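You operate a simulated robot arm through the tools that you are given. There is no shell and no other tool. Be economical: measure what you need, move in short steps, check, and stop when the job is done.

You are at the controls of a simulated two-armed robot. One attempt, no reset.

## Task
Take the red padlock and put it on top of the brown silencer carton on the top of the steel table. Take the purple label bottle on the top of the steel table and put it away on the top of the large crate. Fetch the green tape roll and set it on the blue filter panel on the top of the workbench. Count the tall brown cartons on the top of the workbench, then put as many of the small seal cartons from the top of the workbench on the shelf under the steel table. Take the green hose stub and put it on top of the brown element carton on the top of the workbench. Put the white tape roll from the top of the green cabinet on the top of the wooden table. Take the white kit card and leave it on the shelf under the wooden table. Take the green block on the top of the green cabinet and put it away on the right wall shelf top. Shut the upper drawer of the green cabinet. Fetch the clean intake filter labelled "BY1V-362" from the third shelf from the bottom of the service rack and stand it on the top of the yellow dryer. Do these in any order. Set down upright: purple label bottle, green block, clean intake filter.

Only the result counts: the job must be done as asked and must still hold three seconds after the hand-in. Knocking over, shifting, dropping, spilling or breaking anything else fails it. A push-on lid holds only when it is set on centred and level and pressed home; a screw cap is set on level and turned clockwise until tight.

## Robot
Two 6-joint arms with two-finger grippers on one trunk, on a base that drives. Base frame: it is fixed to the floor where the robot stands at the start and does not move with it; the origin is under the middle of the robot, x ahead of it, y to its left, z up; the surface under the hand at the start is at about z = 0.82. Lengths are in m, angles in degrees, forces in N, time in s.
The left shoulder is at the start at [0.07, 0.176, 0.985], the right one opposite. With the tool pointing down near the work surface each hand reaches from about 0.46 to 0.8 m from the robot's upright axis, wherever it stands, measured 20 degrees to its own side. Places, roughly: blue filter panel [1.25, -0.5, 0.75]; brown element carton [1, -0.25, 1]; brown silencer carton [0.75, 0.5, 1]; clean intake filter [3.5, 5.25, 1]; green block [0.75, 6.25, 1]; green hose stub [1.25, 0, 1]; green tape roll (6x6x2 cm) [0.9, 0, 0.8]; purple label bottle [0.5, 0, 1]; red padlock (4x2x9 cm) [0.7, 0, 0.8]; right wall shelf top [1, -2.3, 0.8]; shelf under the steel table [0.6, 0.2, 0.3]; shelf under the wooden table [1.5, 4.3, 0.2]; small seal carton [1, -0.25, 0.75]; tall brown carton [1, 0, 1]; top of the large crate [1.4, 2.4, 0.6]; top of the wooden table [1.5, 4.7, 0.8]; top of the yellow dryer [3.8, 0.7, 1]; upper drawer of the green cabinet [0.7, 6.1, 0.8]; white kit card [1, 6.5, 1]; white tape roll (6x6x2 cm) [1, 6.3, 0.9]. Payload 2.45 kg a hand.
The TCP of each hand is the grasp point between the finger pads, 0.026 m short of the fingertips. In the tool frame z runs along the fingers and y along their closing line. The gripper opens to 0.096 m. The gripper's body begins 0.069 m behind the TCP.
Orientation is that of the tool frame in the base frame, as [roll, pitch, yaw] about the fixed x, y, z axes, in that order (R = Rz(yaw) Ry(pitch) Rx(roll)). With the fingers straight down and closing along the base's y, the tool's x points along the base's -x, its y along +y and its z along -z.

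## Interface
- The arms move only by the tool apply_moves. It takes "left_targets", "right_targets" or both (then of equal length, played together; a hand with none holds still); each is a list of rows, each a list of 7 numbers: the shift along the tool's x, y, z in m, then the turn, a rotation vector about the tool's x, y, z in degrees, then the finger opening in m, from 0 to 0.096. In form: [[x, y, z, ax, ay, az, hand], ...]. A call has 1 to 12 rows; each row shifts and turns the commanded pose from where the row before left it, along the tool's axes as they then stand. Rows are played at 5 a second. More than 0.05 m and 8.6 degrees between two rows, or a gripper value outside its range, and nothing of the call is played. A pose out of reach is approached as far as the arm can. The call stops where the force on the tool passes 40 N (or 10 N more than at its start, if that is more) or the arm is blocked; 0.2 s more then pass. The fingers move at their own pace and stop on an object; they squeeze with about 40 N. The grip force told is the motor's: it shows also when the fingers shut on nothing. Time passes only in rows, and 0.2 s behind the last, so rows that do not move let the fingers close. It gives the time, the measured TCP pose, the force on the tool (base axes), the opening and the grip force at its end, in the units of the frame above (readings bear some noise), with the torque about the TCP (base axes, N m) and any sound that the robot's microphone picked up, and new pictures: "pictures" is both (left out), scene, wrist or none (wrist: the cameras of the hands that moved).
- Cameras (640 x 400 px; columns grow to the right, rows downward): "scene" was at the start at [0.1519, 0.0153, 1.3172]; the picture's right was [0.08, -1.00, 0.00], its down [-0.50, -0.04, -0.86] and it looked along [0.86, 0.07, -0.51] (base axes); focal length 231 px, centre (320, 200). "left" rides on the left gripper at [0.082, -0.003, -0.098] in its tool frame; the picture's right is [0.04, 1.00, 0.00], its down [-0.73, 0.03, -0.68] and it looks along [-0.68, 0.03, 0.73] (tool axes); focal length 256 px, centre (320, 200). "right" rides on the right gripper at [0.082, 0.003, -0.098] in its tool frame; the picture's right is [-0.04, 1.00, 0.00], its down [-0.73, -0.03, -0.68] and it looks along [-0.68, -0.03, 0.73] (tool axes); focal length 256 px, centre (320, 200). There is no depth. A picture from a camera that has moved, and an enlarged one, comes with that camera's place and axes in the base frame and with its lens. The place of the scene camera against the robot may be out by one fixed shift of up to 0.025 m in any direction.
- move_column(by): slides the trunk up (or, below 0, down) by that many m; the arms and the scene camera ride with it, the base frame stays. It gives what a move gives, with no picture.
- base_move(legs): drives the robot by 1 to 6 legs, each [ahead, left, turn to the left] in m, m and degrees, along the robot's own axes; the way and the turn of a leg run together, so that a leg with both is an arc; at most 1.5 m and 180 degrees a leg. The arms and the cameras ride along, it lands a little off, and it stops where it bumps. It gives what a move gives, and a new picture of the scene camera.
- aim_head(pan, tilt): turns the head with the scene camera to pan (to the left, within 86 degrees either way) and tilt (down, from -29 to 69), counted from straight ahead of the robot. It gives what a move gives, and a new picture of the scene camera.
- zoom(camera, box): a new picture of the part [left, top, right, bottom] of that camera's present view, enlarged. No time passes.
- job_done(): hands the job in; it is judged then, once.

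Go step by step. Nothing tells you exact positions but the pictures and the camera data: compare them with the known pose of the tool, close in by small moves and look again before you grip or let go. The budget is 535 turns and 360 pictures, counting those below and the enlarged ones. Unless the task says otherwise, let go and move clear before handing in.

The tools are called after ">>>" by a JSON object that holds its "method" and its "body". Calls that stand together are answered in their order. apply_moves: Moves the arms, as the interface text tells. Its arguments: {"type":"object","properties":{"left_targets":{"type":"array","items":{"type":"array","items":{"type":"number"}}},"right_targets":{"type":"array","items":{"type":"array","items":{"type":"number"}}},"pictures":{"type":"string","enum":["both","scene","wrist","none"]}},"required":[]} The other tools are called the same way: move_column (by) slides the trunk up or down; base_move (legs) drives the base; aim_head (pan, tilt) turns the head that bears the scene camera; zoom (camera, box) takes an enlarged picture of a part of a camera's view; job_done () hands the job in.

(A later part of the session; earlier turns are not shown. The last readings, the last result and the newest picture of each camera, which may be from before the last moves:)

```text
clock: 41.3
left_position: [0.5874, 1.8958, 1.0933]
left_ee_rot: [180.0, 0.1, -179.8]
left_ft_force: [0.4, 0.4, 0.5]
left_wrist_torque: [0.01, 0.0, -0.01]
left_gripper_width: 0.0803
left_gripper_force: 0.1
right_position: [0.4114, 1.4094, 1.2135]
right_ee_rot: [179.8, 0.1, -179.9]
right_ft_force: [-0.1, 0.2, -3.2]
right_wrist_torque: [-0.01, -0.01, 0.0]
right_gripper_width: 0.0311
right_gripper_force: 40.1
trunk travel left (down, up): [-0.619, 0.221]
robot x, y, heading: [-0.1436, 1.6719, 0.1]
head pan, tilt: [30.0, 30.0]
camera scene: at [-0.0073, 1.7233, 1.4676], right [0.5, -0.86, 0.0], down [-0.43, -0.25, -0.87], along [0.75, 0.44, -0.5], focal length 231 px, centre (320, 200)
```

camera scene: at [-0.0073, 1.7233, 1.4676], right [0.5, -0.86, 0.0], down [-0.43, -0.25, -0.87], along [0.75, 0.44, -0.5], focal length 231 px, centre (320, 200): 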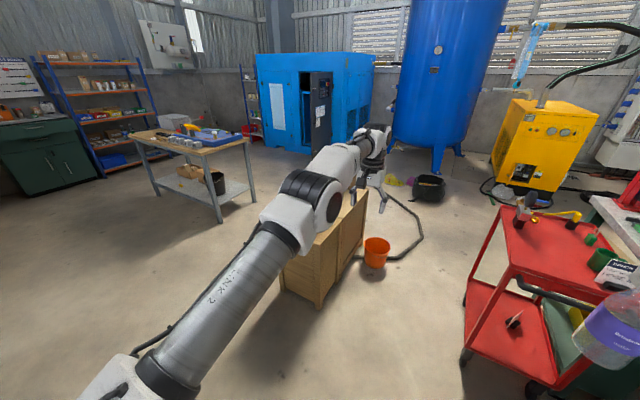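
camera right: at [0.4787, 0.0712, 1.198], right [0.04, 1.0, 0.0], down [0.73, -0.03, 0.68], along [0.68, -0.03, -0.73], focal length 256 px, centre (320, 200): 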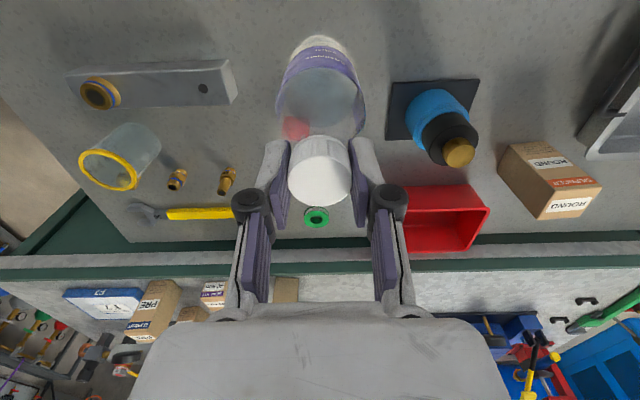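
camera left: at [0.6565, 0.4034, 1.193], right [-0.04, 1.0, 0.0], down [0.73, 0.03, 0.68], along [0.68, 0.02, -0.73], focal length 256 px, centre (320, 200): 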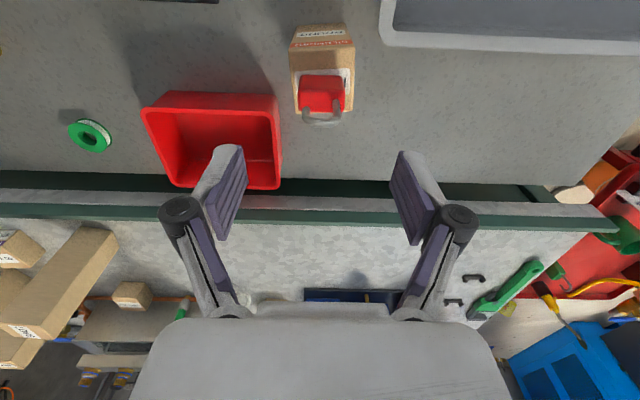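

>>> {"method": "base_move", "body": {"legs": [[0, 1.0, 0]]}}

>>> {"method": "aim_head", "body": {"pan": -15, "tilt": 40}}

```text
clock: 46.6
left_position: [0.601, 2.9034, 1.0942]
left_ee_rot: [179.9, 0.1, 178.8]
left_ft_force: [-0.1, 0.2, 0.4]
left_wrist_torque: [0.02, -0.02, 0.02]
left_gripper_width: 0.0799
left_gripper_force: 0.1
right_position: [0.4133, 2.4203, 1.2119]
right_ee_rot: [180.0, 0.1, 178.8]
right_ft_force: [0.3, 0.0, -1.5]
right_wrist_torque: [0.06, 0.0, -0.03]
right_gripper_width: 0.0309
right_gripper_force: 39.5
trunk travel left (down, up): [-0.619, 0.221]
robot x, y, heading: [-0.138, 2.6931, -0.8]
head pan, tilt: [30.0, 30.0]
camera scene: at [0.0018, 2.7446, 1.4677], right [0.48, -0.88, 0.0], down [-0.44, -0.24, -0.87], along [0.76, 0.42, -0.5], focal length 231 px, centre (320, 200)
```

scene: 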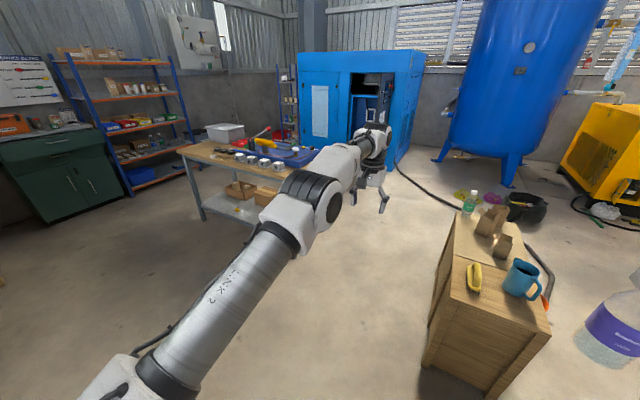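

```text
clock: 47.7
left_position: [0.6008, 2.9031, 1.0949]
left_ee_rot: [-180.0, 0.0, 178.8]
left_ft_force: [-0.6, -0.5, -0.2]
left_wrist_torque: [0.0, 0.01, 0.03]
left_gripper_width: 0.0799
left_gripper_force: 0.1
right_position: [0.4133, 2.4204, 1.212]
right_ee_rot: [-180.0, 0.2, 178.8]
right_ft_force: [-0.7, -0.1, -2.1]
right_wrist_torque: [0.03, 0.02, -0.02]
right_gripper_width: 0.031
right_gripper_force: 39.7
trunk travel left (down, up): [-0.619, 0.221]
robot x, y, heading: [-0.1413, 2.6941, -1.0]
head pan, tilt: [-15.0, 40.0]
camera scene: at [0.0043, 2.6775, 1.4523], right [-0.28, -0.96, 0.0], down [-0.62, 0.18, -0.77], along [0.74, -0.21, -0.64], focal length 231 px, centre (320, 200)
```

scene: 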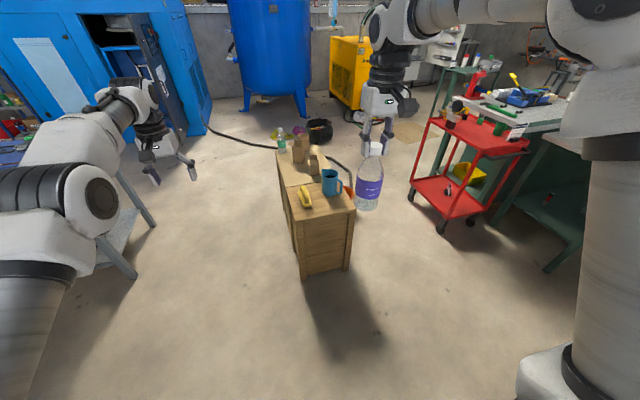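

>>> {"method": "zoom", "body": {"camera": "scene", "box": [230, 100, 410, 290]}}

```text
2.11 times, centred on (320, 195) of scene
camera zoom: at [0.0043, 2.6775, 1.4523], right [-0.28, -0.96, 0.0], down [-0.62, 0.18, -0.77], along [0.74, -0.21, -0.64], focal length 486 px, centre (320, 210)
```

zoom: 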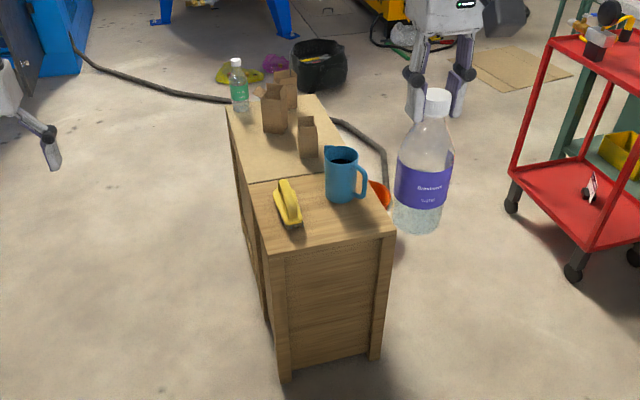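

There are two boxes end to end; the "large crate" is the rear one (x≈1.17–1.65, y≈2.23–2.57). I'll approach it from its +y side.

>>> {"method": "base_move", "body": {"legs": [[0, 0.55, 0], [1.4, 0, 0], [0, 0, -89]]}}

>>> {"method": "aim_head", "body": {"pan": -15, "tilt": 45}}

```text
clock: 61.3
left_position: [1.4842, 2.4737, 1.0949]
left_ee_rot: [180.0, 0.1, 89.2]
left_ft_force: [-0.1, 0.1, 0.2]
left_wrist_torque: [-0.01, 0.01, 0.01]
left_gripper_width: 0.0799
left_gripper_force: 0.1
right_position: [0.9994, 2.6609, 1.2113]
right_ee_rot: [180.0, 0.1, 89.1]
right_ft_force: [-0.5, -0.2, -2.8]
right_wrist_torque: [0.0, 0.02, -0.01]
right_gripper_width: 0.0311
right_gripper_force: 39.8
trunk travel left (down, up): [-0.619, 0.221]
robot x, y, heading: [1.2698, 3.2159, -90.8]
head pan, tilt: [-15.0, 40.0]
camera scene: at [1.2581, 3.0906, 1.4523], right [-0.96, 0.27, 0.0], down [0.18, 0.62, -0.77], along [-0.21, -0.74, -0.64], focal length 231 px, centre (320, 200)
```

scene: 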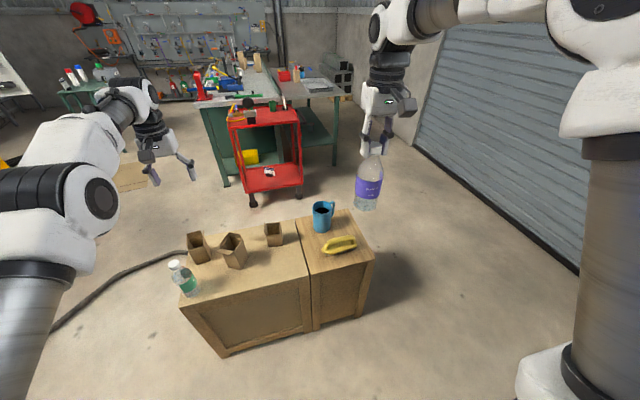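

```text
clock: 61.9
left_position: [1.4833, 2.474, 1.0946]
left_ee_rot: [179.9, 0.1, 89.1]
left_ft_force: [-0.2, 0.4, 0.2]
left_wrist_torque: [0.0, -0.01, -0.04]
left_gripper_width: 0.0798
left_gripper_force: 0.1
right_position: [1.0, 2.6605, 1.211]
right_ee_rot: [179.9, 0.2, 89.0]
right_ft_force: [-0.1, 0.1, -1.9]
right_wrist_torque: [0.01, -0.02, 0.01]
right_gripper_width: 0.0308
right_gripper_force: 40.0
trunk travel left (down, up): [-0.619, 0.221]
robot x, y, heading: [1.2726, 3.215, -91.2]
head pan, tilt: [-15.0, 45.0]
camera scene: at [1.259, 3.0941, 1.4451], right [-0.96, 0.27, 0.0], down [0.19, 0.68, -0.71], along [-0.19, -0.68, -0.71], focal length 231 px, centre (320, 200)
```

scene: 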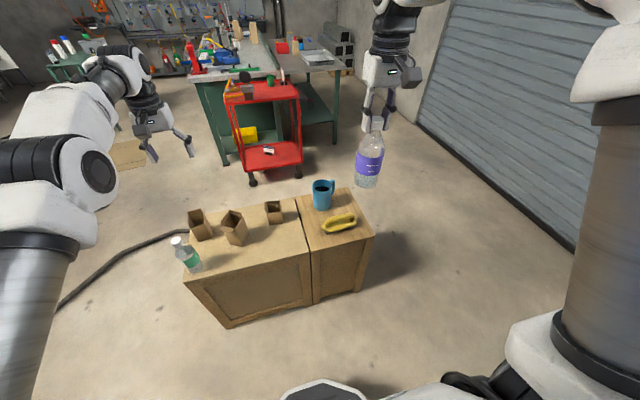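

>>> {"method": "base_move", "body": {"legs": [[0.12, 0.22, 0]]}}

```text
clock: 63.8
left_position: [1.7005, 2.3505, 1.0957]
left_ee_rot: [180.0, 0.1, 89.0]
left_ft_force: [-0.2, 0.8, 0.4]
left_wrist_torque: [-0.03, 0.02, 0.01]
left_gripper_width: 0.0798
left_gripper_force: 0.0
right_position: [1.2164, 2.5361, 1.2135]
right_ee_rot: [179.9, 0.1, 89.1]
right_ft_force: [-1.1, 0.9, -1.0]
right_wrist_torque: [0.0, 0.0, 0.02]
right_gripper_width: 0.031
right_gripper_force: 39.9
trunk travel left (down, up): [-0.619, 0.221]
robot x, y, heading: [1.4834, 3.09, -90.6]
head pan, tilt: [-15.0, 45.0]
camera scene: at [1.4754, 2.9697, 1.4451], right [-0.96, 0.27, 0.0], down [0.19, 0.68, -0.71], along [-0.19, -0.68, -0.71], focal length 231 px, centre (320, 200)
```

scene: 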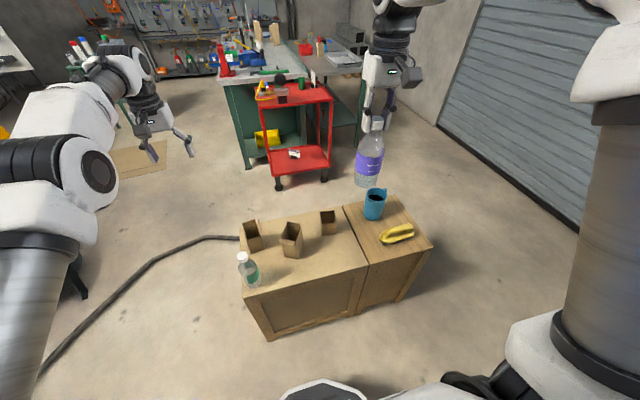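

>>> {"method": "apply_moves", "body": {"right_targets": [[-0.028, 0.035, 0, 0, 0, 0, 0.0], [-0.028, 0.034, 0, 0, 0, 0, 0.0], [0, 0, 0.048, 0, 0, 0, 0.0], [0, 0, 0.048, 0, 0, 0, 0.0], [0, 0, 0.048, 0, 0, 0, 0.0], [0, 0, 0.048, 0, 0, 0, 0.0], [0, 0, 0.048, 0, 0, 0, 0.0], [0, 0, 0.048, 0, 0, 0, 0.0]], "pictures": "both"}}

```text
clock: 65.5
left_position: [1.7006, 2.3484, 1.093]
left_ee_rot: [179.9, 0.0, 89.1]
left_ft_force: [-0.6, 0.4, -0.4]
left_wrist_torque: [0.04, -0.04, -0.02]
left_gripper_width: 0.08
left_gripper_force: 0.0
right_position: [1.284, 2.4758, 0.9226]
right_ee_rot: [179.9, 0.1, 89.0]
right_ft_force: [-0.3, -0.2, -3.1]
right_wrist_torque: [0.03, 0.01, -0.02]
right_gripper_width: 0.0311
right_gripper_force: 39.7
trunk travel left (down, up): [-0.619, 0.221]
robot x, y, heading: [1.4896, 3.0893, -90.8]
head pan, tilt: [-15.0, 45.0]
camera scene: at [1.4753, 2.9675, 1.4449], right [-0.96, 0.27, 0.0], down [0.19, 0.68, -0.71], along [-0.19, -0.68, -0.71], focal length 231 px, centre (320, 200)
camera right: at [1.2892, 2.556, 1.0219], right [1.0, -0.06, 0.0], down [-0.04, -0.73, 0.68], along [-0.04, -0.68, -0.73], focal length 256 px, centre (320, 200)
```

scene: 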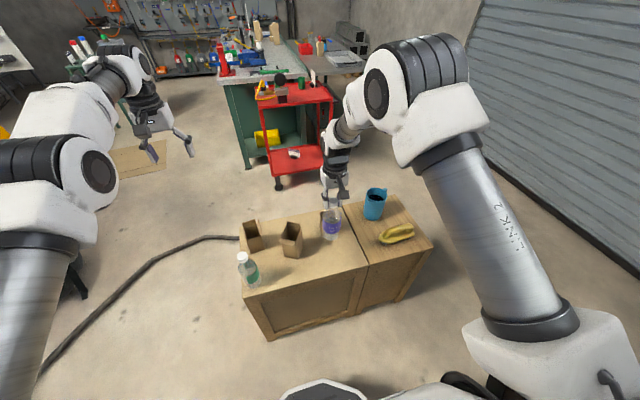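
right: 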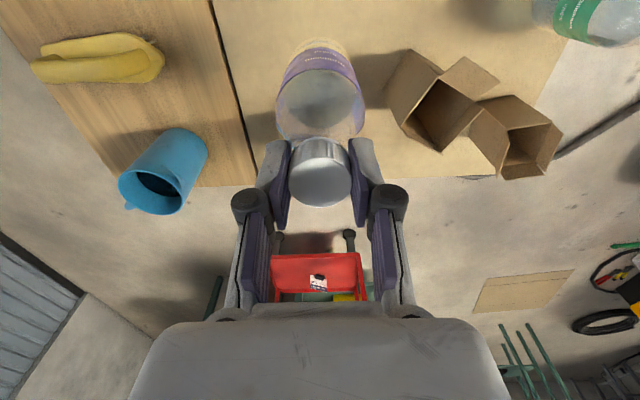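

>>> {"method": "apply_moves", "body": {"right_targets": [[0.02, 0, 0.0, 0, 0, 0, 0.0], [0, 0, 0.045, 0, 0, 0, 0.0], [0, 0, 0.045, 0, 0, 0, 0.0], [0, 0, 0.025, 0, 0, 0, 0.0]], "pictures": "both"}}

```text
clock: 66.5
left_position: [1.7001, 2.35, 1.094]
left_ee_rot: [180.0, 0.1, 89.1]
left_ft_force: [0.5, -0.5, 0.0]
left_wrist_torque: [0.01, 0.0, 0.01]
left_gripper_width: 0.0799
left_gripper_force: 0.1
right_position: [1.2846, 2.4987, 0.809]
right_ee_rot: [-180.0, 0.1, 89.0]
right_ft_force: [-0.1, 0.2, -1.8]
right_wrist_torque: [0.02, -0.03, 0.01]
right_gripper_width: 0.0311
right_gripper_force: 39.6
trunk travel left (down, up): [-0.619, 0.221]
robot x, y, heading: [1.4887, 3.0893, -90.7]
head pan, tilt: [-15.0, 45.0]
camera scene: at [1.4758, 2.9693, 1.4451], right [-0.96, 0.27, 0.0], down [0.19, 0.68, -0.71], along [-0.19, -0.68, -0.71], focal length 231 px, centre (320, 200)
camera right: at [1.2906, 2.5792, 0.9081], right [1.0, -0.06, 0.0], down [-0.04, -0.73, 0.68], along [-0.04, -0.68, -0.73], focal length 256 px, centre (320, 200)
```

scene: 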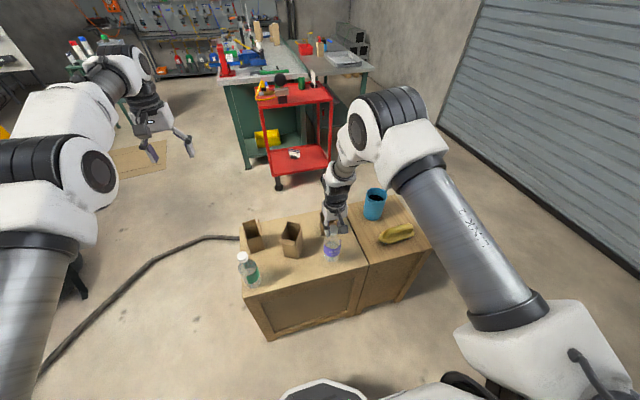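
right: 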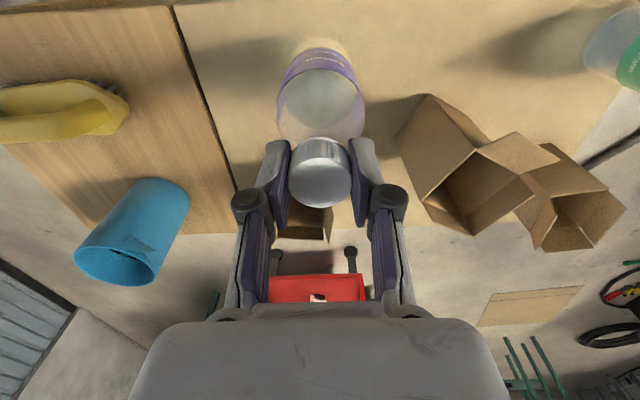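

>>> {"method": "apply_moves", "body": {"right_targets": [[0, 0, 0.018, 0, 0, 0, 0.0], [0, 0, 0.006, 0, 0, 0, 0.0], [0, 0, 0.005, 0, 0, 0, 0.0], [0, 0, 0.005, 0, 0, 0, 0.0], [0, 0, 0.005, 0, 0, 0, 0.0]], "pictures": "none"}}

```text
clock: 67.8
left_position: [1.7019, 2.354, 1.0972]
left_ee_rot: [-179.9, 0.4, 89.1]
left_ft_force: [-1.2, 0.4, -0.3]
left_wrist_torque: [0.02, 0.01, -0.02]
left_gripper_width: 0.08
left_gripper_force: 0.1
right_position: [1.286, 2.4989, 0.774]
right_ee_rot: [180.0, 0.4, 88.9]
right_ft_force: [-1.7, 2.2, 21.5]
right_wrist_torque: [0.78, -0.02, 0.04]
right_gripper_width: 0.0312
right_gripper_force: 40.1
trunk travel left (down, up): [-0.619, 0.221]
robot x, y, heading: [1.4858, 3.0893, -90.8]
head pan, tilt: [-15.0, 45.0]
```

>>> {"method": "apply_moves", "body": {"right_targets": [[0, 0, -0.002, 0, 0, 0, 0.0], [0, 0, 0, 0, 0, 0, 0.06], [0, 0, 0, 0, 0, 0, 0.08], [0, 0, -0.04, 0, 0, 0, 0.08], [0, 0, -0.05, 0, 0, 0, 0.08], [0, 0, -0.05, 0, 0, 0, 0.08], [0, 0, -0.05, 0, 0, 0, 0.08], [0, 0, -0.05, 0, 0, 0, 0.08]], "pictures": "both"}}

```text
clock: 69.5
left_position: [1.7013, 2.352, 1.0974]
left_ee_rot: [-180.0, 0.2, 89.1]
left_ft_force: [-0.1, -0.8, 0.0]
left_wrist_torque: [-0.02, -0.01, -0.03]
left_gripper_width: 0.0801
left_gripper_force: 0.1
right_position: [1.283, 2.5005, 1.0131]
right_ee_rot: [-180.0, 0.1, 88.9]
right_ft_force: [0.2, 0.7, -0.1]
right_wrist_torque: [-0.01, 0.01, 0.03]
right_gripper_width: 0.0799
right_gripper_force: 0.0
trunk travel left (down, up): [-0.619, 0.221]
robot x, y, heading: [1.4878, 3.0883, -90.8]
head pan, tilt: [-15.0, 45.0]
camera scene: at [1.4763, 2.9715, 1.4452], right [-0.96, 0.27, 0.0], down [0.19, 0.68, -0.71], along [-0.19, -0.68, -0.71], focal length 231 px, centre (320, 200)
camera right: at [1.2886, 2.5804, 1.1121], right [1.0, -0.06, 0.0], down [-0.04, -0.73, 0.68], along [-0.04, -0.68, -0.73], focal length 256 px, centre (320, 200)
```

scene: 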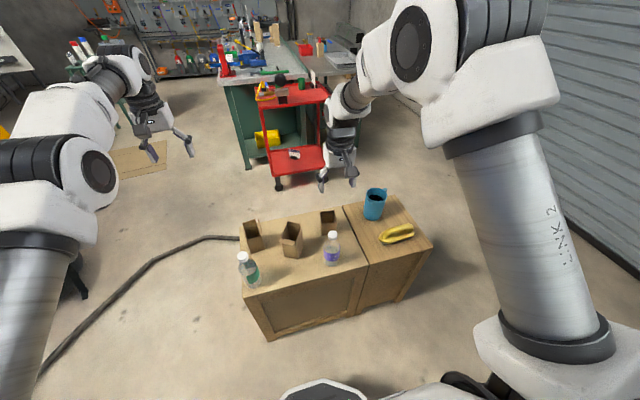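
right: 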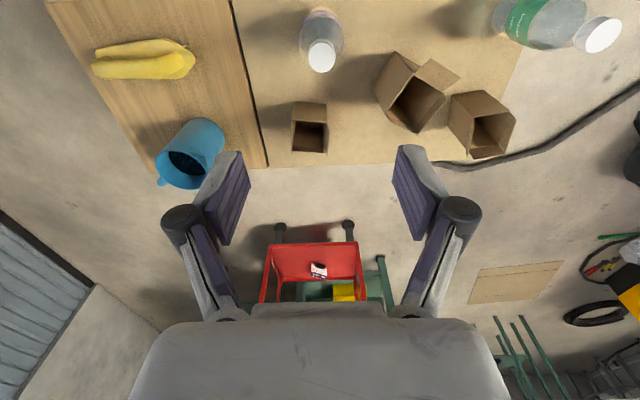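

The bottle stands upright on the large crate. Now I'll drive to the green cabinet.

>>> {"method": "base_move", "body": {"legs": [[-0.3, 0, 0], [0, -1.05, 0], [0, 0, 180], [1.2, 0, 0]]}}

>>> {"method": "aim_head", "body": {"pan": 0, "tilt": 25}}

```text
clock: 71.7
left_position: [1.7082, 2.6364, 1.0964]
left_ee_rot: [-180.0, 0.2, 89.5]
left_ft_force: [0.6, 0.0, -0.8]
left_wrist_torque: [0.06, 0.04, -0.03]
left_gripper_width: 0.0801
left_gripper_force: 0.0
right_position: [1.2893, 2.7816, 1.0128]
right_ee_rot: [-180.0, 0.2, 89.3]
right_ft_force: [0.2, 0.3, 0.6]
right_wrist_torque: [0.04, -0.04, -0.02]
right_gripper_width: 0.08
right_gripper_force: 0.0
trunk travel left (down, up): [-0.619, 0.221]
robot x, y, heading: [1.493, 3.3724, -90.6]
head pan, tilt: [-15.0, 45.0]
stopped in leg 1: the robot was blocked; the commanded pose is now the measured one
camera scene: at [1.4802, 3.2546, 1.4452], right [-0.96, 0.27, 0.0], down [0.19, 0.68, -0.71], along [-0.19, -0.68, -0.71], focal length 231 px, centre (320, 200)
```

scene: 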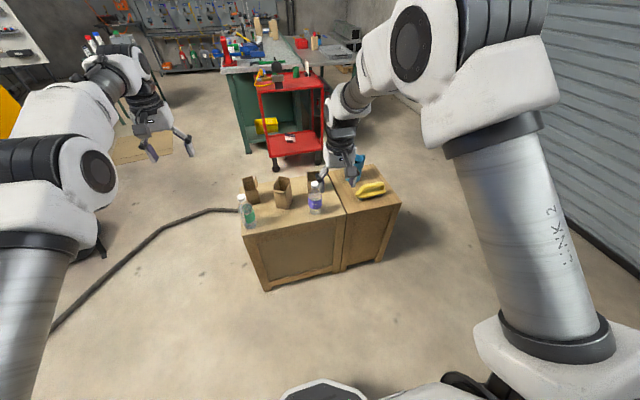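

```text
clock: 72.5
left_position: [1.7085, 2.6356, 1.0956]
left_ee_rot: [-180.0, 0.2, 89.6]
left_ft_force: [-0.2, -0.9, -0.6]
left_wrist_torque: [0.04, -0.01, 0.01]
left_gripper_width: 0.0803
left_gripper_force: 0.0
right_position: [1.2889, 2.7812, 1.0121]
right_ee_rot: [-179.8, 0.2, 89.3]
right_ft_force: [1.0, -0.5, 0.7]
right_wrist_torque: [-0.01, 0.0, 0.0]
right_gripper_width: 0.0798
right_gripper_force: 0.0
trunk travel left (down, up): [-0.619, 0.221]
robot x, y, heading: [1.4924, 3.3753, -90.4]
head pan, tilt: [0.0, 25.0]
camera scene: at [1.5011, 3.2405, 1.4756], right [-1.0, 0.01, 0.0], down [0.0, 0.42, -0.91], along [-0.01, -0.91, -0.42], focal length 231 px, centre (320, 200)
```

scene: 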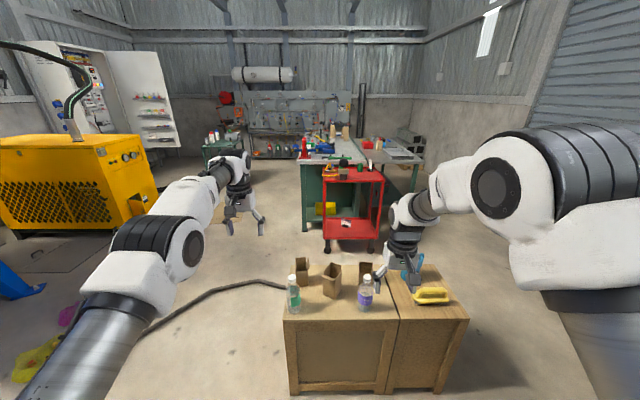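

The rear of the base just met the wooden table's near end (y≈3.7). I'll go forward a bit, slide out to the aisle and then turn.

>>> {"method": "base_move", "body": {"legs": [[0.12, 0, 0], [0, -1.15, 0], [0, 0, 179], [1.4, 0, 0]]}}

```text
clock: 93.2
left_position: [0.1659, 5.4092, 1.0963]
left_ee_rot: [-180.0, 0.1, -92.2]
left_ft_force: [-0.5, -0.9, -0.6]
left_wrist_torque: [0.0, 0.02, -0.02]
left_gripper_width: 0.0801
left_gripper_force: 0.0
right_position: [0.5816, 5.2507, 1.0125]
right_ee_rot: [-179.9, 0.3, -92.4]
right_ft_force: [-0.4, 0.1, 0.7]
right_wrist_torque: [-0.02, 0.02, 0.0]
right_gripper_width: 0.08
right_gripper_force: 0.0
trunk travel left (down, up): [-0.619, 0.221]
robot x, y, heading: [0.3645, 4.6619, 87.9]
head pan, tilt: [0.0, 25.0]
camera scene: at [0.3806, 4.8148, 1.4757], right [1.0, -0.04, 0.0], down [-0.02, -0.42, -0.91], along [0.03, 0.91, -0.42], focal length 231 px, centre (320, 200)
```

scene: 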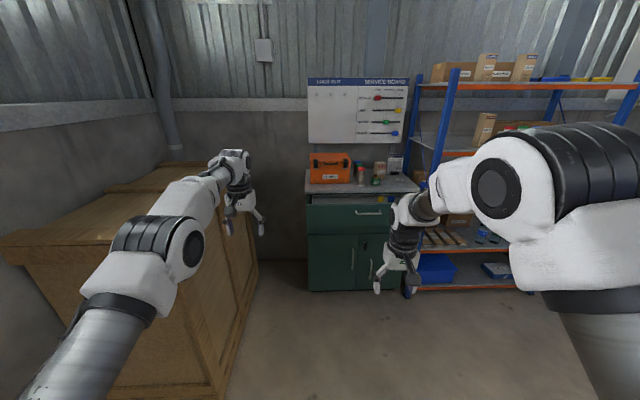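

>>> {"method": "base_move", "body": {"legs": [[0, -0.3, 2]]}}

>>> {"method": "zoom", "body": {"camera": "scene", "box": [180, 110, 400, 250]}}

```text
clock: 95.2
left_position: [0.4427, 5.3954, 1.0961]
left_ee_rot: [179.9, 0.2, -90.5]
left_ft_force: [-1.2, -0.6, -0.4]
left_wrist_torque: [0.01, 0.0, -0.03]
left_gripper_width: 0.0799
left_gripper_force: 0.0
right_position: [0.8609, 5.2493, 1.0122]
right_ee_rot: [180.0, 0.2, -90.6]
right_ft_force: [0.3, -0.5, -0.5]
right_wrist_torque: [-0.01, 0.03, -0.01]
right_gripper_width: 0.0801
right_gripper_force: 0.1
trunk travel left (down, up): [-0.619, 0.221]
robot x, y, heading: [0.6598, 4.6605, 89.5]
head pan, tilt: [0.0, 25.0]
camera scene: at [0.6735, 4.8082, 1.4756], right [1.0, -0.01, 0.0], down [0.0, -0.42, -0.91], along [0.01, 0.91, -0.42], focal length 231 px, centre (320, 200)
```

scene: 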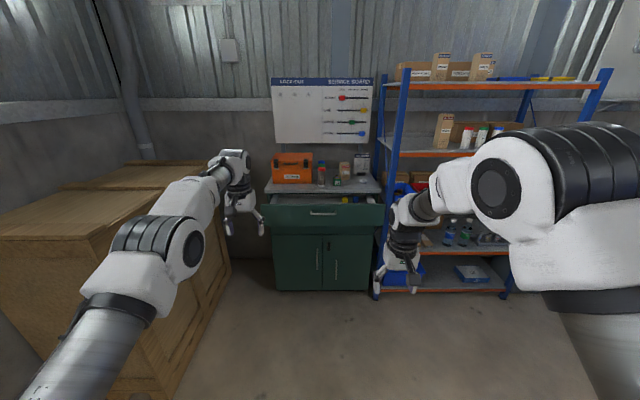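

```text
2.86 times, centred on (290, 180) of scene
camera zoom: at [0.6735, 4.8082, 1.4756], right [1.0, -0.01, 0.0], down [0.0, -0.42, -0.91], along [0.01, 0.91, -0.42], focal length 660 px, centre (406, 257)
```

zoom: 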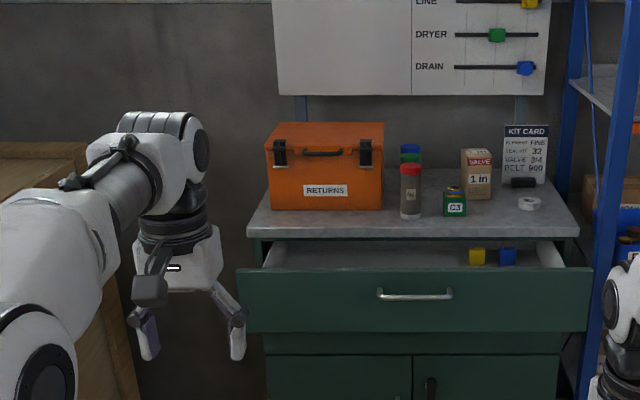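

The drawer is about 10 cm open (front at y≈6.07, centre x≈0.70). I'll move in so that the left hand is ahead of the drawer front.

>>> {"method": "base_move", "body": {"legs": [[0, -0.25, 0], [0.5, 0, 0.5]]}}

>>> {"method": "aim_head", "body": {"pan": 0, "tilt": 40}}

```text
clock: 99.6
left_position: [0.6941, 5.8882, 1.0956]
left_ee_rot: [179.9, 0.2, -90.4]
left_ft_force: [0.0, 0.1, -0.2]
left_wrist_torque: [0.0, -0.02, 0.01]
left_gripper_width: 0.08
left_gripper_force: 0.1
right_position: [1.1141, 5.742, 1.0114]
right_ee_rot: [179.9, 0.3, -90.5]
right_ft_force: [0.3, 0.1, 0.1]
right_wrist_torque: [-0.01, -0.02, 0.0]
right_gripper_width: 0.0801
right_gripper_force: 0.1
trunk travel left (down, up): [-0.619, 0.221]
robot x, y, heading: [0.9124, 5.1507, 89.7]
head pan, tilt: [0.0, 25.0]
camera scene: at [0.9272, 5.3007, 1.4757], right [1.0, -0.01, 0.0], down [0.0, -0.42, -0.91], along [0.01, 0.91, -0.42], focal length 231 px, centre (320, 200)
```

scene: 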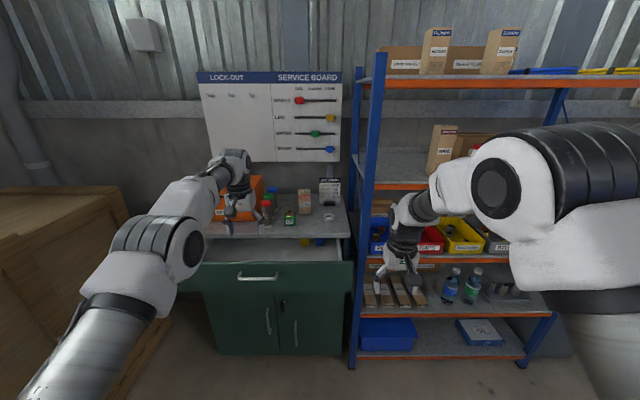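

```text
clock: 100.3
left_position: [0.6951, 5.8882, 1.0957]
left_ee_rot: [-180.0, 0.2, -90.5]
left_ft_force: [0.5, -0.4, -0.3]
left_wrist_torque: [0.02, -0.01, 0.01]
left_gripper_width: 0.08
left_gripper_force: 0.0
right_position: [1.1135, 5.7427, 1.0121]
right_ee_rot: [179.9, 0.1, -90.6]
right_ft_force: [-0.2, 0.1, -0.2]
right_wrist_torque: [0.01, -0.01, 0.02]
right_gripper_width: 0.0798
right_gripper_force: 0.1
trunk travel left (down, up): [-0.619, 0.221]
robot x, y, heading: [0.9115, 5.1489, 89.8]
head pan, tilt: [0.0, 40.0]
camera scene: at [0.9263, 5.2944, 1.4524], right [1.0, -0.01, 0.0], down [0.0, -0.64, -0.77], along [0.01, 0.77, -0.64], focal length 231 px, centre (320, 200)
```

scene: 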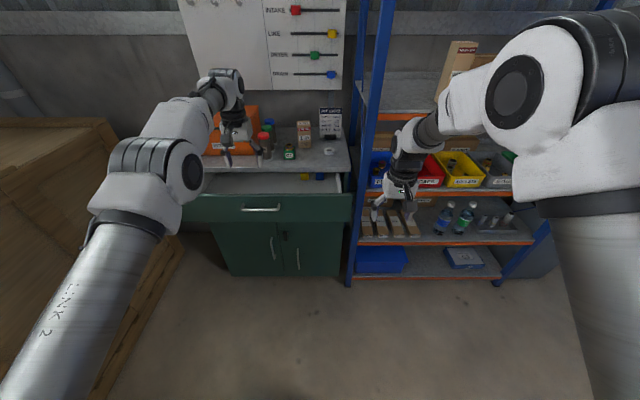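

>>> {"method": "zoom", "body": {"camera": "left", "box": [0, 0, 640, 400]}}

```text
1.00 times, centred on (320, 200) of left (not enlarged: the box is as wide or as high as the picture)
camera zoom: at [0.6974, 5.8061, 1.1935], right [-1.0, -0.03, 0.0], down [-0.02, 0.73, 0.68], along [-0.02, 0.68, -0.73], focal length 256 px, centre (320, 200)
```

zoom: 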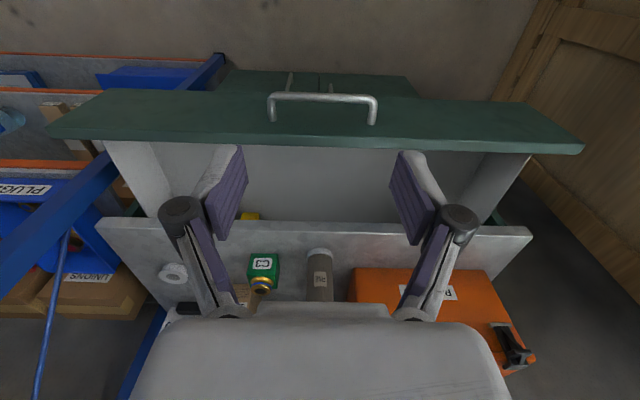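

>>> {"method": "apply_moves", "body": {"left_targets": [[0.02, 0, 0, 0, 0, 0, 0.0], [0, 0, 0.043, 0, 0, 0, 0.0], [0, 0, 0.043, 0, 0, 0, 0.0], [0, 0, 0.043, 0, 0, 0, 0.0], [0, 0, 0.043, 0, 0, 0, 0.0], [0, 0, 0.043, 0, 0, 0, 0.0], [0, 0, 0.043, 0, 0, 0, 0.0], [0, 0, 0.03, 0, 0, 0, 0.0]], "pictures": "both"}}

```text
clock: 102.2
left_position: [0.6945, 5.8724, 0.8089]
left_ee_rot: [179.9, 0.3, -90.3]
left_ft_force: [0.3, -0.2, -0.1]
left_wrist_torque: [-0.01, 0.02, 0.03]
left_gripper_width: 0.0
left_gripper_force: 28.8
right_position: [1.1124, 5.7441, 1.0113]
right_ee_rot: [180.0, 0.1, -90.4]
right_ft_force: [0.2, 0.3, 0.6]
right_wrist_torque: [0.0, -0.01, -0.02]
right_gripper_width: 0.0799
right_gripper_force: 0.1
trunk travel left (down, up): [-0.619, 0.221]
robot x, y, heading: [0.9131, 5.1528, 89.7]
head pan, tilt: [0.0, 40.0]
camera scene: at [0.9262, 5.295, 1.4523], right [1.0, -0.01, 0.0], down [0.0, -0.64, -0.77], along [0.01, 0.77, -0.64], focal length 231 px, centre (320, 200)
camera left: at [0.6967, 5.7891, 0.9062], right [-1.0, -0.03, 0.0], down [-0.02, 0.73, 0.68], along [-0.02, 0.68, -0.73], focal length 256 px, centre (320, 200)
```

scene: 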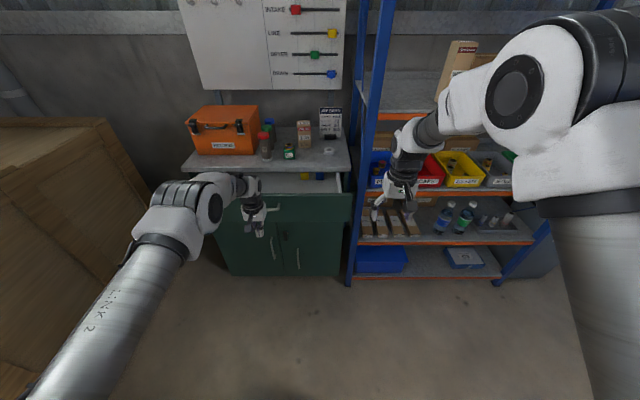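
left: 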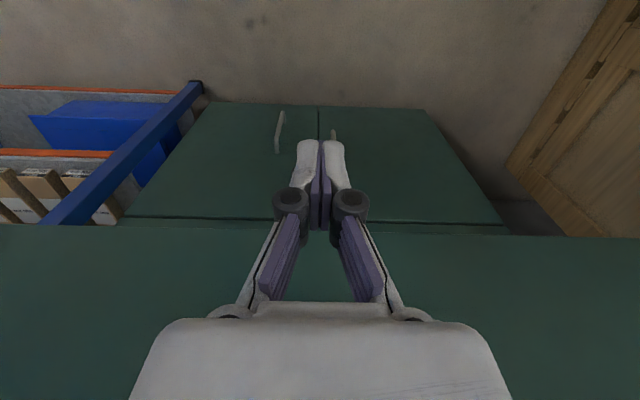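

>>> {"method": "apply_moves", "body": {"left_targets": [[0.05, 0, 0, 0, 0, 0, 0.0], [0.05, 0, 0, 0, 0, 0, 0.0], [0.05, 0, 0, 0, 0, 0, 0.0]], "pictures": "none"}}

>>> {"method": "base_move", "body": {"legs": [[0.2, 0, 0]]}}

```text
clock: 103.0
left_position: [0.6934, 5.7176, 0.8086]
left_ee_rot: [-179.9, 0.3, -90.4]
left_ft_force: [-0.7, 0.2, 0.7]
left_wrist_torque: [-0.01, -0.03, -0.01]
left_gripper_width: 0.0001
left_gripper_force: 28.4
right_position: [1.1148, 5.7418, 1.0128]
right_ee_rot: [180.0, 0.2, -90.6]
right_ft_force: [0.2, -0.2, 0.2]
right_wrist_torque: [0.02, 0.02, -0.02]
right_gripper_width: 0.0799
right_gripper_force: 0.0
trunk travel left (down, up): [-0.619, 0.221]
robot x, y, heading: [0.9116, 5.1517, 89.6]
head pan, tilt: [0.0, 40.0]
```

```text
clock: 104.5
left_position: [0.6955, 5.9184, 0.8078]
left_ee_rot: [180.0, 0.3, -90.3]
left_ft_force: [0.6, 0.9, 0.4]
left_wrist_torque: [-0.01, 0.01, 0.0]
left_gripper_width: 0.0
left_gripper_force: 29.1
right_position: [1.1163, 5.9419, 1.0131]
right_ee_rot: [180.0, 0.3, -90.5]
right_ft_force: [1.0, -0.5, -0.7]
right_wrist_torque: [0.01, 0.02, 0.02]
right_gripper_width: 0.0799
right_gripper_force: 0.1
trunk travel left (down, up): [-0.619, 0.221]
robot x, y, heading: [0.9181, 5.348, 89.8]
head pan, tilt: [0.0, 40.0]
camera scene: at [0.9278, 5.4932, 1.4523], right [1.0, -0.01, 0.0], down [0.0, -0.64, -0.77], along [0.01, 0.77, -0.64], focal length 231 px, centre (320, 200)
```

scene: 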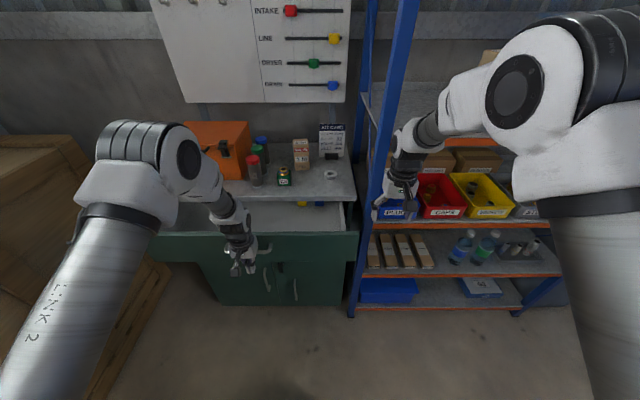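

>>> {"method": "apply_moves", "body": {"left_targets": [[-0.02, -0.01, 0, 0, 0, 0, 0.0], [-0.02, 0, 0, 0, 0, 0, 0.0], [-0.02, 0, 0, 0, 0, 0, 0.0], [-0.02, 0, 0, 0, 0, 0, 0.0]], "pictures": "both"}}

```text
clock: 105.5
left_position: [0.7053, 5.9976, 0.8061]
left_ee_rot: [180.0, 0.1, -90.4]
left_ft_force: [-1.0, -0.2, -0.4]
left_wrist_torque: [0.02, -0.03, 0.01]
left_gripper_width: 0.0
left_gripper_force: 28.3
right_position: [1.1148, 5.9439, 1.0128]
right_ee_rot: [-180.0, 0.1, -90.5]
right_ft_force: [0.4, 0.1, -0.4]
right_wrist_torque: [-0.01, -0.01, 0.0]
right_gripper_width: 0.08
right_gripper_force: 0.2
trunk travel left (down, up): [-0.619, 0.221]
robot x, y, heading: [0.9149, 5.3497, 89.3]
head pan, tilt: [0.0, 40.0]
camera scene: at [0.9277, 5.4939, 1.4522], right [1.0, -0.01, 0.0], down [0.0, -0.64, -0.77], along [0.01, 0.77, -0.64], focal length 231 px, centre (320, 200)
camera left: at [0.7085, 5.9157, 0.9044], right [-1.0, -0.03, 0.0], down [-0.02, 0.73, 0.68], along [-0.02, 0.68, -0.73], focal length 256 px, centre (320, 200)
```

scene: 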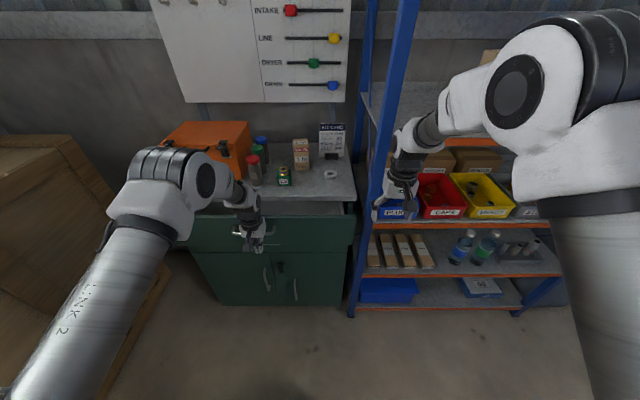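
left: 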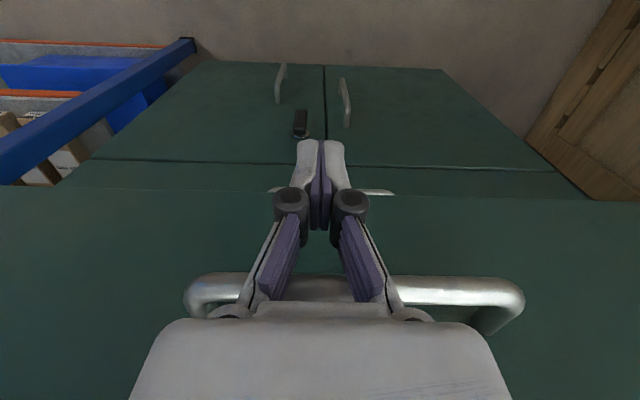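

>>> {"method": "apply_moves", "body": {"left_targets": [[-0.02, 0, 0, 0, 0, 0, 0.0], [-0.02, 0, 0, 0, 0, 0, 0.0], [-0.02, 0, 0, 0, 0, 0, 0.0], [-0.015, 0, 0, 0, 0, 0, 0.0]], "pictures": "both"}}

```text
clock: 106.5
left_position: [0.706, 6.0736, 0.808]
left_ee_rot: [179.9, 0.2, -90.4]
left_ft_force: [-0.6, 0.0, -0.5]
left_wrist_torque: [-0.01, -0.01, -0.02]
left_gripper_width: 0.0
left_gripper_force: 28.7
right_position: [1.1155, 5.9426, 1.0125]
right_ee_rot: [180.0, 0.2, -90.4]
right_ft_force: [0.1, -0.7, 0.0]
right_wrist_torque: [-0.03, 0.03, 0.01]
right_gripper_width: 0.08
right_gripper_force: 0.1
trunk travel left (down, up): [-0.619, 0.221]
robot x, y, heading: [0.9166, 5.3493, 89.9]
head pan, tilt: [0.0, 40.0]
camera scene: at [0.9278, 5.4939, 1.4522], right [1.0, -0.01, 0.0], down [0.0, -0.64, -0.77], along [0.01, 0.77, -0.64], focal length 231 px, centre (320, 200)
camera left: at [0.7092, 5.9912, 0.9053], right [-1.0, -0.03, 0.0], down [-0.02, 0.73, 0.68], along [-0.02, 0.68, -0.73], focal length 256 px, centre (320, 200)
```

scene: 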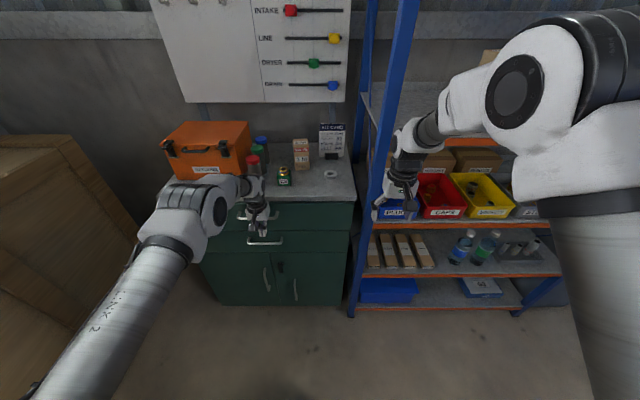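
left: 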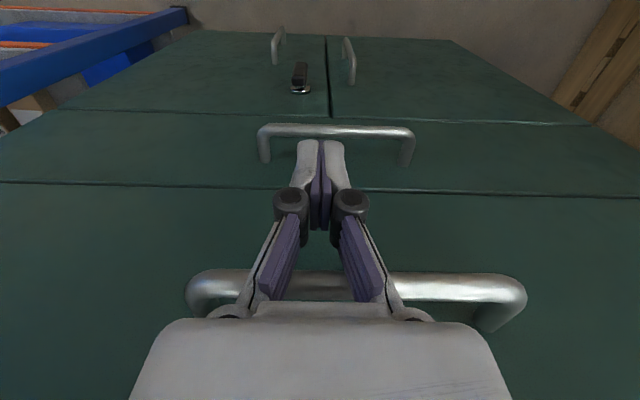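

>>> {"method": "apply_moves", "body": {"left_targets": [[-0.012, 0, 0, 0, 0, 0, 0.0], [-0.012, 0, 0, 0, 0, 0, 0.0], [-0.01, 0, 0, 0, 0, 0, 0.0], [-0.01, 0, 0, 0, 0, 0, 0.0]], "pictures": "both"}}

```text
clock: 107.1
left_position: [0.7071, 6.0865, 0.8105]
left_ee_rot: [180.0, -0.3, -90.3]
left_ft_force: [1.9, -19.2, 7.5]
left_wrist_torque: [2.49, 0.31, 0.25]
left_gripper_width: 0.0001
left_gripper_force: 28.0
right_position: [1.1149, 5.9405, 1.0127]
right_ee_rot: [180.0, 0.3, -90.5]
right_ft_force: [0.3, 0.4, -1.2]
right_wrist_torque: [-0.06, -0.04, -0.02]
right_gripper_width: 0.0802
right_gripper_force: 0.0
trunk travel left (down, up): [-0.619, 0.221]
robot x, y, heading: [0.9164, 5.347, 89.4]
head pan, tilt: [0.0, 40.0]
stopped in row 2 (left hand): the force on the tool passed its limit at 73 N (the readings are from after the stop); the commanded pose is now the measured one
camera scene: at [0.9279, 5.4911, 1.4526], right [1.0, -0.01, 0.0], down [0.0, -0.64, -0.77], along [0.0, 0.77, -0.64], focal length 231 px, centre (320, 200)
camera left: at [0.7102, 6.0047, 0.9078], right [-1.0, -0.03, 0.0], down [-0.02, 0.74, 0.68], along [-0.02, 0.68, -0.74], focal length 256 px, centre (320, 200)
```

scene: 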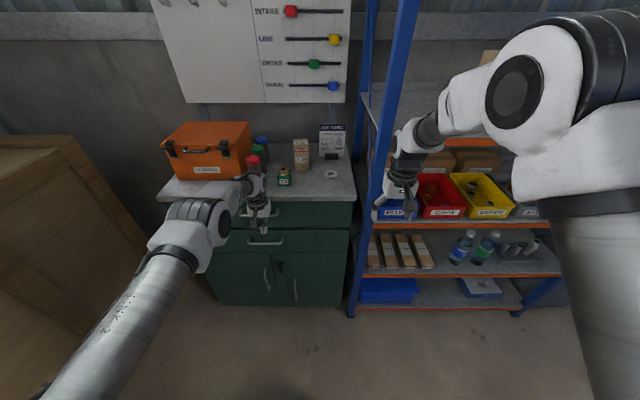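
left: 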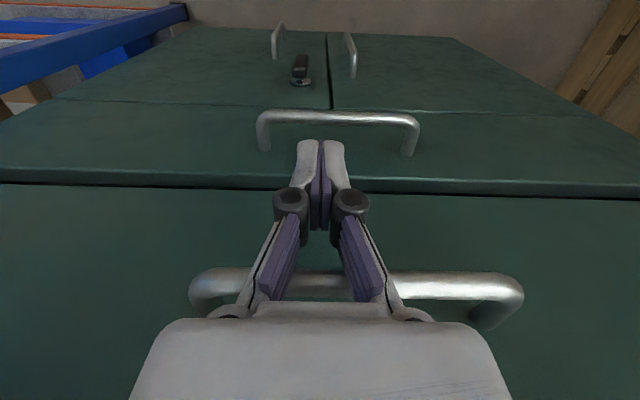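

>>> {"method": "apply_moves", "body": {"left_targets": [[0.04, 0, 0, 0, 0, 0, 0.0], [0.045, 0, 0, 0, 0, 0, 0.0], [0.045, 0, 0, 0, 0, 0, 0.0], [0.045, 0, 0, 0, 0, 0, 0.0], [0.0, 0, -0.048, 0, 0, 0, 0.0], [0, 0, -0.048, 0, 0, 0, 0.08], [0, 0, -0.048, 0, 0, 0, 0.08], [0, 0, -0.048, 0, 0, 0, 0.08], [0, 0, -0.048, 0, 0, 0, 0.08]], "pictures": "both"}}

```text
clock: 109.1
left_position: [0.7071, 5.9115, 1.0497]
left_ee_rot: [-180.0, -0.2, -90.4]
left_ft_force: [-0.8, -0.7, 0.7]
left_wrist_torque: [0.02, 0.0, 0.0]
left_gripper_width: 0.0799
left_gripper_force: 0.0
right_position: [1.1146, 5.9409, 1.0128]
right_ee_rot: [179.9, 0.2, -90.5]
right_ft_force: [-0.3, -0.4, -0.4]
right_wrist_torque: [0.02, 0.01, -0.02]
right_gripper_width: 0.08
right_gripper_force: 0.0
trunk travel left (down, up): [-0.619, 0.221]
robot x, y, heading: [0.9172, 5.3511, 89.6]
head pan, tilt: [0.0, 40.0]
camera scene: at [0.9277, 5.4915, 1.4524], right [1.0, -0.01, 0.0], down [0.0, -0.64, -0.77], along [0.0, 0.77, -0.64], focal length 231 px, centre (320, 200)
camera left: at [0.7108, 5.8301, 1.1474], right [-1.0, -0.03, 0.0], down [-0.02, 0.74, 0.68], along [-0.02, 0.68, -0.74], focal length 256 px, centre (320, 200)
```

scene: 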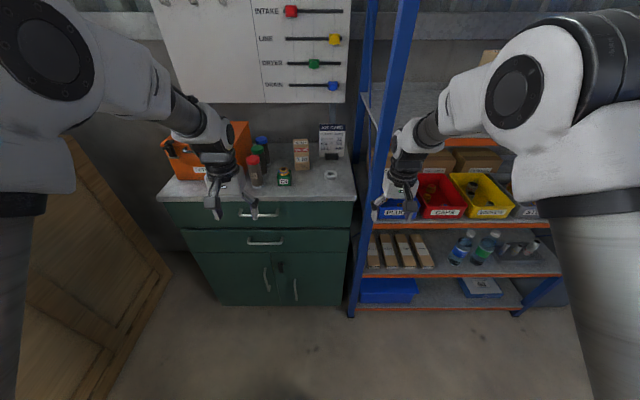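
left: 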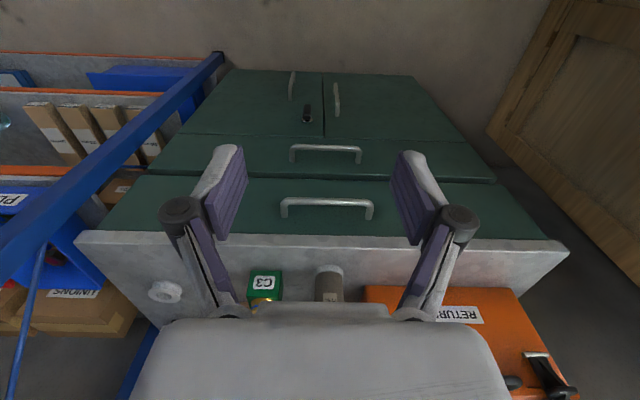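

The upper drawer is shut. Now I'll look closely at the tape, card and block on the cabinet top.

>>> {"method": "zoom", "body": {"camera": "scene", "box": [230, 110, 370, 210]}}

>>> {"method": "zoom", "body": {"camera": "right", "box": [0, 0, 640, 400]}}

```text
4.00 times, centred on (300, 160) of scene
camera zoom: at [0.9277, 5.4915, 1.4524], right [1.0, -0.01, 0.0], down [0.0, -0.64, -0.77], along [0.0, 0.77, -0.64], focal length 924 px, centre (400, 360)
```

zoom: 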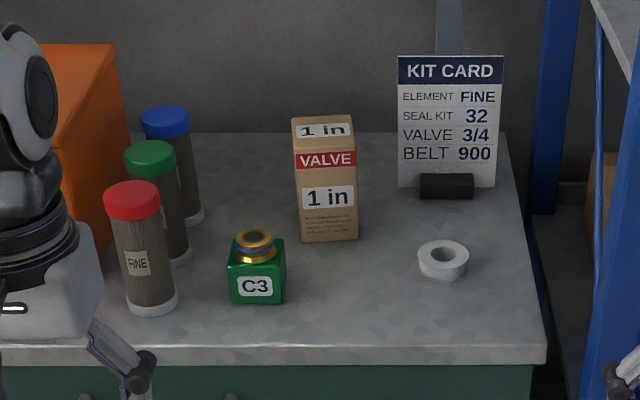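

```text
1.00 times, centred on (320, 200) of right (not enlarged: the box is as wide or as high as the picture)
camera zoom: at [1.1117, 5.8582, 1.1117], right [-1.0, 0.05, 0.0], down [0.04, 0.73, 0.68], along [0.03, 0.68, -0.73], focal length 256 px, centre (320, 200)
```

zoom: 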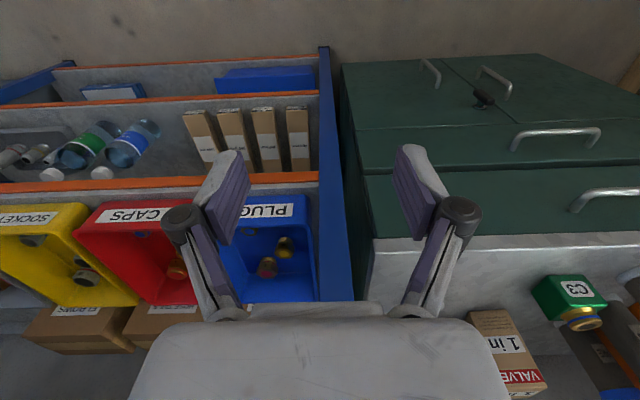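

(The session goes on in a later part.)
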